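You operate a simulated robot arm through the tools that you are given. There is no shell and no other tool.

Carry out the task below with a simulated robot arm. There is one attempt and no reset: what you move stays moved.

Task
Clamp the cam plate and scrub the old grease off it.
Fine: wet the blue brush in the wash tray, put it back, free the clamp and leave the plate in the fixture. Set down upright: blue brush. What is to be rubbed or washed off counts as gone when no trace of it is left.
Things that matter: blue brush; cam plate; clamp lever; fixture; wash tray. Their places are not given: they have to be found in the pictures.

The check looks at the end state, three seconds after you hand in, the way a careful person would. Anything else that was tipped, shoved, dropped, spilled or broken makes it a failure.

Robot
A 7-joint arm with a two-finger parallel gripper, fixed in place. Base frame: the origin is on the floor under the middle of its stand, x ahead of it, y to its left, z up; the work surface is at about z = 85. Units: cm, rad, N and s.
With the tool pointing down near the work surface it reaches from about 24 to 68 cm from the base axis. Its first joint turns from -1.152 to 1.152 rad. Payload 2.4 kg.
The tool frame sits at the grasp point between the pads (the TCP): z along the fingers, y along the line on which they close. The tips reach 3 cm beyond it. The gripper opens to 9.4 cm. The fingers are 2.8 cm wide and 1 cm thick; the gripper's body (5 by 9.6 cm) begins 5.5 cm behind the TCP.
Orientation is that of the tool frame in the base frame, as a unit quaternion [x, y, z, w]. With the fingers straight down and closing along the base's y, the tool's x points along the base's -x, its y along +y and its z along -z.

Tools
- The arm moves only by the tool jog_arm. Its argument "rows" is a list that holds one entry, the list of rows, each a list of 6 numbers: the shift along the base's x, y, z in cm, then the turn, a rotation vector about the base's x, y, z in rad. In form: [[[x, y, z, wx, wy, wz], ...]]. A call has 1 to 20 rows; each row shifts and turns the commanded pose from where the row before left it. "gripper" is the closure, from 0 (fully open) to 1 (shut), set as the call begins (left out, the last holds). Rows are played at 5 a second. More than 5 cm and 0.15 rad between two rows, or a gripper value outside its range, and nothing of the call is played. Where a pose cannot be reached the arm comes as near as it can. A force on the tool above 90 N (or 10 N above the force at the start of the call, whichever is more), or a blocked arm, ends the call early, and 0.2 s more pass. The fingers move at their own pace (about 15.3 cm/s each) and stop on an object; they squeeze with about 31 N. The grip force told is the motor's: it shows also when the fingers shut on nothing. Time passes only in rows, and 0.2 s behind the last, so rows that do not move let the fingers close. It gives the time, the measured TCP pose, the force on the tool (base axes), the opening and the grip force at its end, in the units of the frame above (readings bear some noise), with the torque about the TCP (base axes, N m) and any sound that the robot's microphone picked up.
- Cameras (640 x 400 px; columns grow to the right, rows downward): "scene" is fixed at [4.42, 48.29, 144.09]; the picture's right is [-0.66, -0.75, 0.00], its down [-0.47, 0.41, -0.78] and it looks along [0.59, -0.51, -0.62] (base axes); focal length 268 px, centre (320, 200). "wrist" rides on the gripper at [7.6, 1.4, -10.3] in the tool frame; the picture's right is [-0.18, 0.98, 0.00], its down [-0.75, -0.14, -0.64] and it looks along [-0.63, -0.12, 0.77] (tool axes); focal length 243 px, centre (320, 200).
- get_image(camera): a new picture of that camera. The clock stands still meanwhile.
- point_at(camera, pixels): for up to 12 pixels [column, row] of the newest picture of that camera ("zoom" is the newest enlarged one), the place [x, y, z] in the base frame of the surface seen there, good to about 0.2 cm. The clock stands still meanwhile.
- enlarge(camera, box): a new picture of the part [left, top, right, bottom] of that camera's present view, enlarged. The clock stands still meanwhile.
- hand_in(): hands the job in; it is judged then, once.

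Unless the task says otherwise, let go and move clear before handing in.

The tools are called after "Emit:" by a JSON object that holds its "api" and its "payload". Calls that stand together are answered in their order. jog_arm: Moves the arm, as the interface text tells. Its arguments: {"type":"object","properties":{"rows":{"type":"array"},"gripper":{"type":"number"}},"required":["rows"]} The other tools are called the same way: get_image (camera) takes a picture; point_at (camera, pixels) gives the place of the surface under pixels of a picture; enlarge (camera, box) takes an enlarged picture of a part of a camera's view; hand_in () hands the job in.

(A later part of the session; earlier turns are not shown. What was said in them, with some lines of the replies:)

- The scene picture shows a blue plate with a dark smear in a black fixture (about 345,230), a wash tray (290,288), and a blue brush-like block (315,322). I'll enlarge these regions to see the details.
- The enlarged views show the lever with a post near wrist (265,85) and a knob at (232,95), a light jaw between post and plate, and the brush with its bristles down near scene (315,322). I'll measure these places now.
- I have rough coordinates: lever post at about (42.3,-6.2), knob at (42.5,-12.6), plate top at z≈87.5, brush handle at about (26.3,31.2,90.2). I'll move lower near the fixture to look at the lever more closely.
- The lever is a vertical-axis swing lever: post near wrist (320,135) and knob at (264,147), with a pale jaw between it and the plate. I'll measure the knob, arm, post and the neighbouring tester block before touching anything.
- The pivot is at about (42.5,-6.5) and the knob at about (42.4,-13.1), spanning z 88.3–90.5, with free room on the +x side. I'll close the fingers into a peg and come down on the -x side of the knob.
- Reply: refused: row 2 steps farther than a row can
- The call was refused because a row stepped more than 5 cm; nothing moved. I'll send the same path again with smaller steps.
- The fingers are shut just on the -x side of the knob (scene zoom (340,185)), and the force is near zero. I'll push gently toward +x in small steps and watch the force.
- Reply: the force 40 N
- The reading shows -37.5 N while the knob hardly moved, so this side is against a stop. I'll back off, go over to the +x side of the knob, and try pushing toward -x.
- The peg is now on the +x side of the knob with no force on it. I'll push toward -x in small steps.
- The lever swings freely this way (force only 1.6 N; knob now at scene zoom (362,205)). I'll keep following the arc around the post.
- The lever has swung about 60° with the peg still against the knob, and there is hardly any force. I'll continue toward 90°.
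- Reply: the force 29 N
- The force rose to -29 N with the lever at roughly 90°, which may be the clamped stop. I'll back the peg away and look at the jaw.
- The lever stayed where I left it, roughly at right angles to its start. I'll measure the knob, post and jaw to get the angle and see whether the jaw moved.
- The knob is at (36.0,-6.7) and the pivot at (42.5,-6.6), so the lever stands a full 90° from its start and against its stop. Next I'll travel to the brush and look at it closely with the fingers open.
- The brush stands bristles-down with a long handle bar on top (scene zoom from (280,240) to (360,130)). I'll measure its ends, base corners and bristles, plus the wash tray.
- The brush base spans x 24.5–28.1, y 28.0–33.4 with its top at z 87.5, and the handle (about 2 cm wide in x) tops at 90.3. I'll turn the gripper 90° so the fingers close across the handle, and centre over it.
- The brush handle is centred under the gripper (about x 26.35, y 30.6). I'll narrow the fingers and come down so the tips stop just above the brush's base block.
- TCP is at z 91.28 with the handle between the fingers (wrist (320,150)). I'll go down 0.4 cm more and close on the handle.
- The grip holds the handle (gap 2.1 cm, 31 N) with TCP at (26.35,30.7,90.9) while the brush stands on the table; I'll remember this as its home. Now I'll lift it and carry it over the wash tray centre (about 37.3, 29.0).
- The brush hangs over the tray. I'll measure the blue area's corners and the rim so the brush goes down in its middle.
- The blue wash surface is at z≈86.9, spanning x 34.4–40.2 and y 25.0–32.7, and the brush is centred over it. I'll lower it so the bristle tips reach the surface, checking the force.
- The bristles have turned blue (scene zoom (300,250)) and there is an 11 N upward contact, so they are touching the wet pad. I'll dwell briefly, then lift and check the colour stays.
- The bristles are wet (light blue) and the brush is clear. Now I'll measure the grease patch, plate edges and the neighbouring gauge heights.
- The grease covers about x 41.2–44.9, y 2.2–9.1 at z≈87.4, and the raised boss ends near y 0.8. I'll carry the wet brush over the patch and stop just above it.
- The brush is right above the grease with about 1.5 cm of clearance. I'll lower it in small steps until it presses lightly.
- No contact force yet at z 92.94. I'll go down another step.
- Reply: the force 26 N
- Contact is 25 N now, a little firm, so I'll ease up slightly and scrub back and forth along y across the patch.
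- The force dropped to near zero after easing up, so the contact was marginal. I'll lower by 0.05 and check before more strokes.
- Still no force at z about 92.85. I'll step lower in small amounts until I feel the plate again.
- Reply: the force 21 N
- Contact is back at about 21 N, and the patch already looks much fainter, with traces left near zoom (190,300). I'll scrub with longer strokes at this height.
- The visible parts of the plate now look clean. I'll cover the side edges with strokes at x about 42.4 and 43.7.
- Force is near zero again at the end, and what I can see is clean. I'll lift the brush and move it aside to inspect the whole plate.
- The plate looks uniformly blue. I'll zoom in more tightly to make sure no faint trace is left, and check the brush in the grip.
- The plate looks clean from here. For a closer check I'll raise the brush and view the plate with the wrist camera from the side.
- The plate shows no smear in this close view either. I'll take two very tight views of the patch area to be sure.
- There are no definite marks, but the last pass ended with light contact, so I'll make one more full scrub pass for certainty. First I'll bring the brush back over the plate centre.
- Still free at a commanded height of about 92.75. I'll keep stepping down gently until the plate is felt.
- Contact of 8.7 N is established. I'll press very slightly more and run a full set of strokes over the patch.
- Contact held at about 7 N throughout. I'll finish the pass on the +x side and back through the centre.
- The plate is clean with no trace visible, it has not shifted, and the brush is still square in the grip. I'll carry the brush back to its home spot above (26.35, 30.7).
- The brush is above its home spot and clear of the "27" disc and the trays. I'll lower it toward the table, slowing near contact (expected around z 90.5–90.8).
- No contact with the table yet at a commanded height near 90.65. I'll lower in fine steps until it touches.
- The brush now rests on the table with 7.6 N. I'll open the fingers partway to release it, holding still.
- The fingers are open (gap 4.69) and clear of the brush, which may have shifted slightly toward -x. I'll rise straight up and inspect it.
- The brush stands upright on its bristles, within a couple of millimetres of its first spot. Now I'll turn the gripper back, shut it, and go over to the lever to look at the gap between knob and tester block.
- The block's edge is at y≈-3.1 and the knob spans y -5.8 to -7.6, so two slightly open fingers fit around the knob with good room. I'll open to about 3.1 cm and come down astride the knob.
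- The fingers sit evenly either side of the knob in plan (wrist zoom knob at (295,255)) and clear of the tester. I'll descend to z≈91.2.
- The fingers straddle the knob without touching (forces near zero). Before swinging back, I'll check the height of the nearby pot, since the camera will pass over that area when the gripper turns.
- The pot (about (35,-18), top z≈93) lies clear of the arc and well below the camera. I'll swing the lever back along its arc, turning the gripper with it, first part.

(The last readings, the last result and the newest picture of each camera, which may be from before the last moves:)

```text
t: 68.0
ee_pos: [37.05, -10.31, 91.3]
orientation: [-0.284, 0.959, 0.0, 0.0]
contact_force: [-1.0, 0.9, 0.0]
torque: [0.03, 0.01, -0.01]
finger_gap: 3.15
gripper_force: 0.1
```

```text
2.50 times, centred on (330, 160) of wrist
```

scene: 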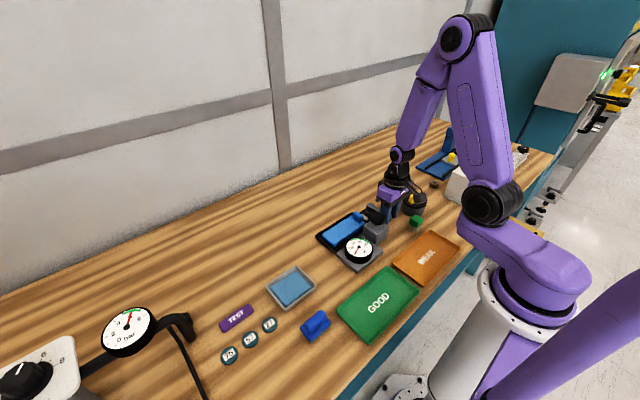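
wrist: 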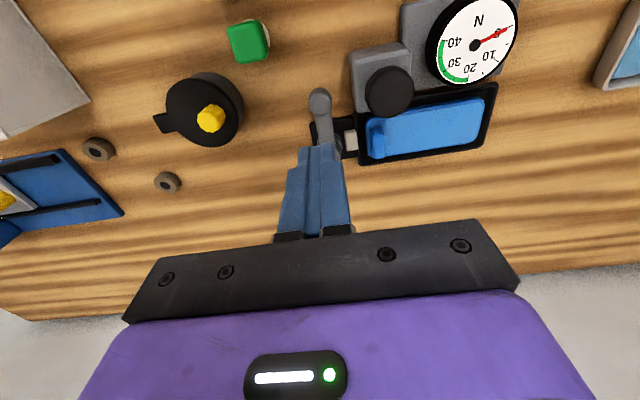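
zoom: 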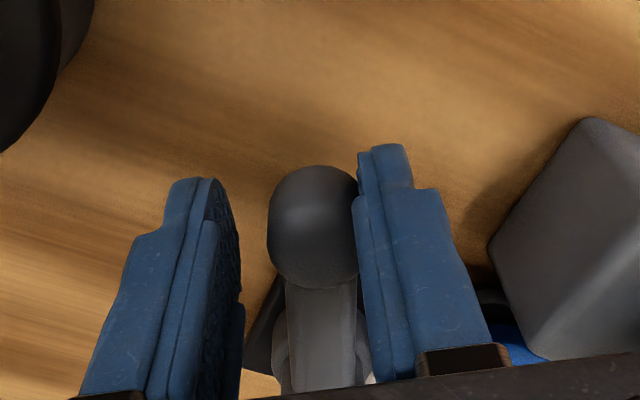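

The lever is following freely, with the knob against the trailing finger and forces near 1 N. I'll continue the rest of the arc.

Emit:
{"api": "jog_arm", "payload": {"rows": [[[0.56, -0.748, 0, 0, 0, 0.1428], [0.661, -0.661, 0, 0, 0, 0.1428], [0.748, -0.56, 0, 0, 0, 0.1428], [0.82, -0.448, 0, 0, 0, 0.1428], [0.876, -0.327, 0, 0, 0, 0.1428], [0.913, -0.198, 0, 0, 0, 0.1428], [0, 0, 0, 0, 0, 0]]], "gripper": 0.67}}

Emit:
{"api": "enlarge", "payload": {"camera": "scene", "box": [330, 170, 430, 250]}}

Emit:
{"api": "enlarge", "payload": {"camera": "wrist", "box": [240, 80, 420, 240]}}

```text
t: 69.6
ee_pos: [41.63, -13.21, 91.23]
orientation: [-0.656, 0.755, 0.0, 0.0]
contact_force: [-1.4, -0.1, 0.2]
torque: [-0.02, 0.05, -0.03]
finger_gap: 3.19
gripper_force: 0.7
```

```text
5.00 times, centred on (380, 210) of scene
```

zoom: 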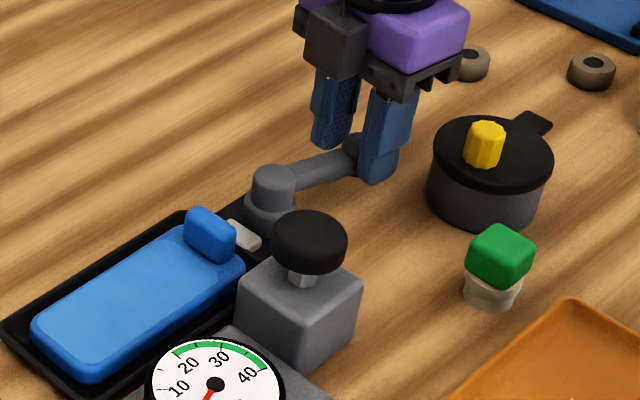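

```text
2.50 times, centred on (330, 160) of wrist
```

zoom: 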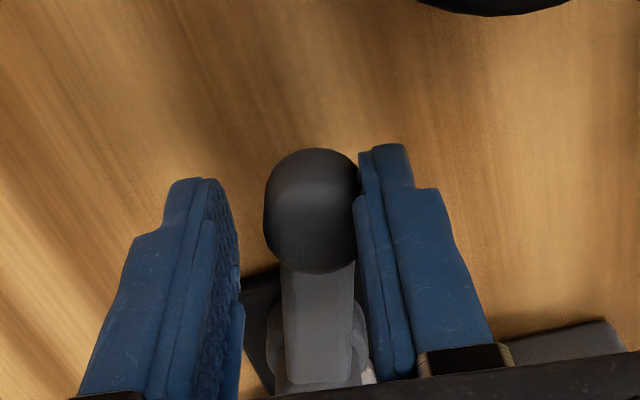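

The lever is nearly back, about 12° short. I'll finish the last step and nudge gently to the open stop while checking the force.

Emit:
{"api": "jog_arm", "payload": {"rows": [[[0.932, -0.067, 0, 0, 0, 0.1428], [0.25, 0, 0, 0, 0, 0], [0.15, 0, 0, 0, 0, 0], [0, 0, 0, 0, 0, 0]]], "gripper": 0.67}}

Emit:
{"api": "enlarge", "payload": {"camera": "scene", "box": [330, 170, 430, 250]}}

```text
t: 70.6
ee_pos: [42.99, -13.34, 91.31]
orientation: [0.708, -0.707, 0.0, 0.001]
contact_force: [-1.3, -0.5, -0.1]
torque: [-0.04, 0.03, 0.01]
finger_gap: 3.17
gripper_force: 0.5
```

```text
5.00 times, centred on (380, 210) of scene
```

zoom: 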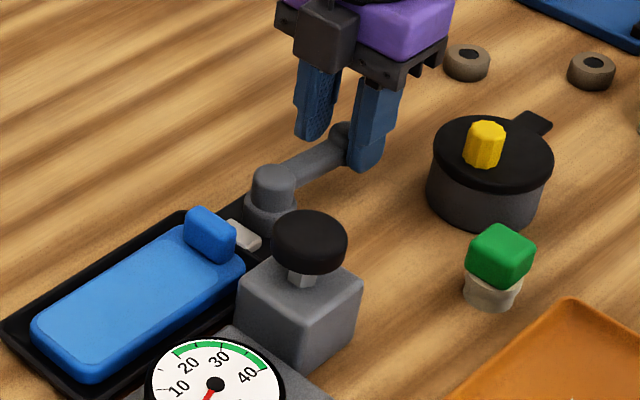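

Emit:
{"api": "jog_arm", "payload": {"rows": [[[0.15, 0, 0, 0, 0, 0], [0.1, 0, 0, 0, 0, 0], [0, 0, 0, 0, 0, 0]]], "gripper": 0.67}}

```text
t: 71.4
ee_pos: [43.15, -13.15, 91.23]
orientation: [0.708, -0.707, 0.0, 0.0]
contact_force: [-0.7, -0.9, 0.0]
torque: [0.0, 0.02, -0.03]
finger_gap: 3.16
gripper_force: 0.7
```

Still no resistance; the start position was slightly farther. I'll nudge another 0.2 cm.

Emit:
{"api": "jog_arm", "payload": {"rows": [[[0.1, 0, 0, 0, 0, 0], [0.1, 0, 0, 0, 0, 0], [0, 0, 0, 0, 0, 0]]], "gripper": 0.67}}

```text
t: 72.2
ee_pos: [43.38, -13.27, 91.26]
orientation: [-0.707, 0.707, 0.0, 0.0]
contact_force: [-0.7, 0.0, 0.1]
torque: [0.01, 0.04, -0.02]
finger_gap: 3.15
gripper_force: 0.1
```

The finger face is now about where the knob's edge was at the start. One more small nudge to confirm the stop.

Emit:
{"api": "jog_arm", "payload": {"rows": [[[0.1, 0, 0, 0, 0, 0], [0.08, 0, 0, 0, 0, 0], [0, 0, 0, 0, 0, 0]]], "gripper": 0.67}}

Emit:
{"api": "enlarge", "payload": {"camera": "wrist", "box": [240, 80, 420, 240]}}

Emit:
{"api": "enlarge", "payload": {"camera": "scene", "box": [330, 170, 430, 250]}}

```text
t: 73.0
ee_pos: [43.54, -13.22, 91.37]
orientation: [-0.707, 0.707, 0.0, 0.0]
contact_force: [-0.8, 0.4, 0.1]
torque: [0.0, 0.05, 0.01]
finger_gap: 3.17
gripper_force: 0.0
```

```text
2.50 times, centred on (330, 160) of wrist
```

zoom: 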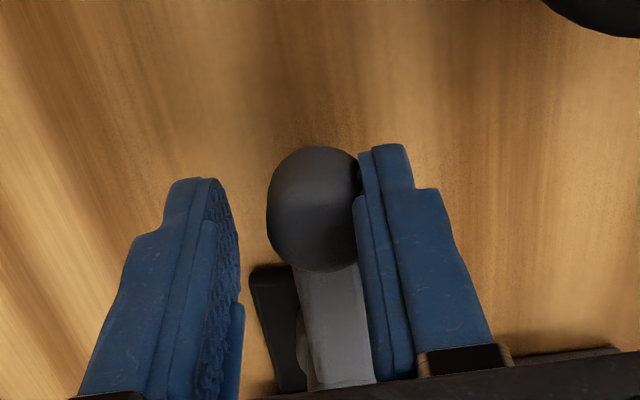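

```text
5.00 times, centred on (380, 210) of scene
```

zoom: 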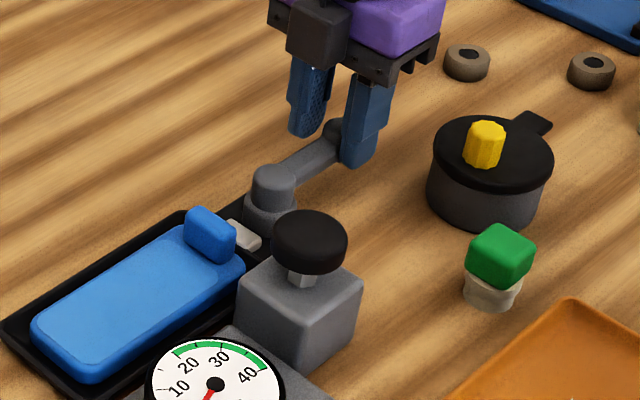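

The lever is back in line with its starting direction and lies against almost no force. I'll center the fingers around it, rise straight up, and inspect.

Emit:
{"api": "jog_arm", "payload": {"rows": [[[-0.5, 0, 0, 0, 0, 0], [0, 0, 2, 0, 0, 0], [0, 0, 4, 0, 0, 0], [0, 0, 4, 0, 0, 0], [-1, 0, 4, 0, 0, 0], [0, 0, 0, 0, 0, 0]]], "gripper": 0.67}}

Emit:
{"api": "get_image", "payload": {"camera": "scene"}}

Emit:
{"api": "enlarge", "payload": {"camera": "scene", "box": [310, 180, 410, 260]}}

Emit:
{"api": "enlarge", "payload": {"camera": "scene", "box": [200, 255, 360, 375]}}

```text
t: 74.4
ee_pos: [41.95, -13.29, 105.01]
orientation: [0.708, -0.707, 0.0, -0.001]
contact_force: [-1.2, 0.3, -1.0]
torque: [0.02, 0.0, 0.01]
finger_gap: 3.11
gripper_force: 0.1
```

```text
taken
```

scene: 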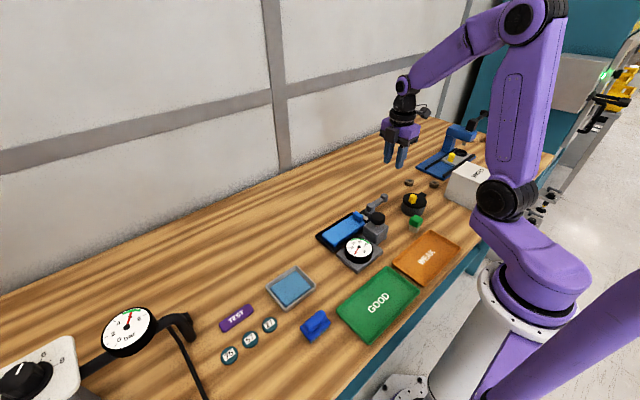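

```text
5.00 times, centred on (360, 220) of scene
```

zoom: 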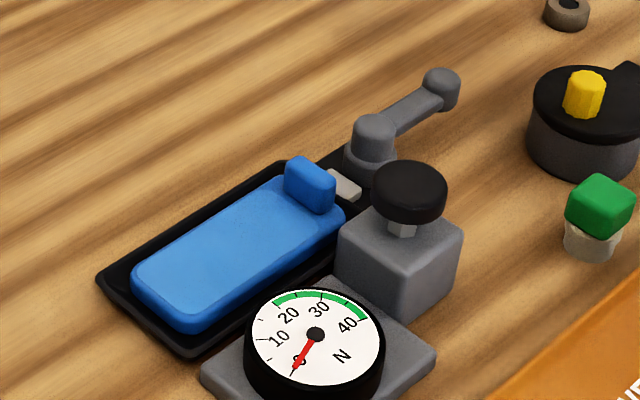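

```text
3.33 times, centred on (280, 315) of scene
```

zoom: 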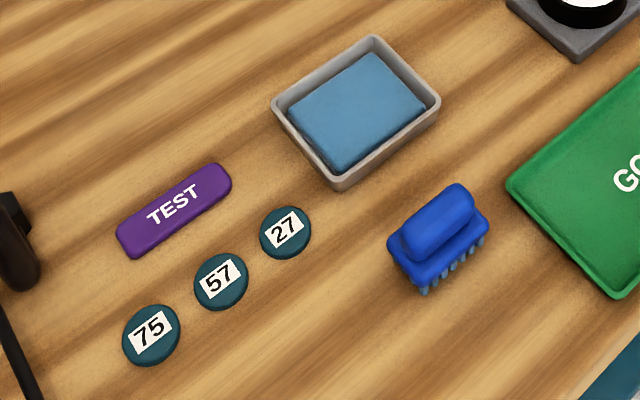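

Everything looks as it should: lever back at its start pixel (384,197), plate clean in the fixture, brush upright. I'll compare the jaw with the clamped view at the same zoom to confirm the clamp is released.

Emit:
{"api": "enlarge", "payload": {"camera": "scene", "box": [348, 208, 378, 230]}}

Emit:
{"api": "enlarge", "payload": {"camera": "scene", "box": [330, 214, 358, 240]}}

Emit:
{"api": "enlarge", "payload": {"camera": "scene", "box": [300, 300, 335, 345]}}

```text
16.00 times, centred on (363, 219) of scene
```

zoom: 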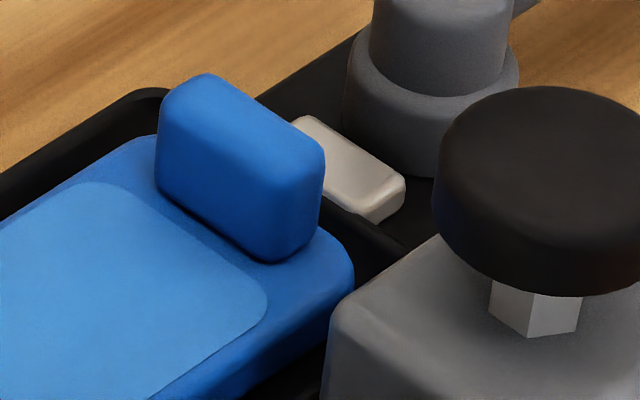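

```text
15.38 times, centred on (344, 227) of scene
```

zoom: 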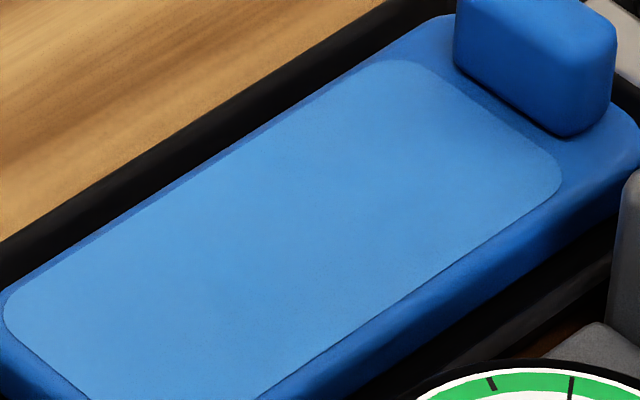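

```text
8.89 times, centred on (318, 322) of scene
```

zoom: 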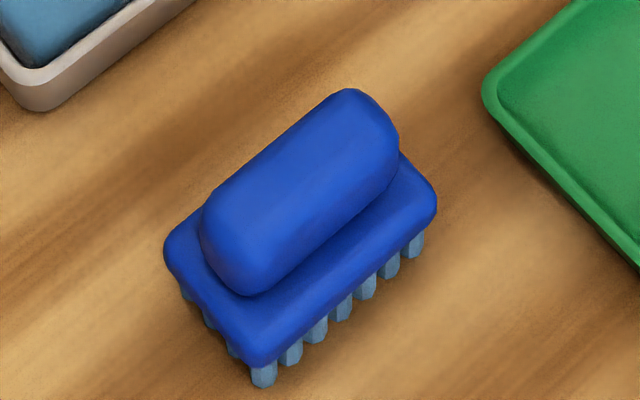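

The plate is clean in the fixture, the lever is back at its open position, the brush stands upright at its home spot, and nothing else in the picture has moved. The arm is clear, so I'm handing the job in.

Emit:
{"api": "hand_in", "payload": {}}

```text
The job is handed in.
```

The job is handed in. The last pictures show the plate clean in the fixture, the clamp lever back where it started, and the blue brush upright at its original spot.

- **Clamp:** I swung the lever a full 90° until it met its stop before scrubbing, and the plate did not shift while I scrubbed. The pale jaw between the lever and the plate looked the same with the lever in either position. I went by the lever's stop and the plate staying put, not by seeing the jaw close.
- **Grease:** I wet the bristles in the wash tray and made several passes over the patch, with one extra pass to be sure. The closest views show no trace left.
- **Brush:** It went back to within a few millimetres of where it stood, still wet.
- **Everything else:** Nothing else looked moved in the final pictures. The arm was raised clear above the lever before I handed in.
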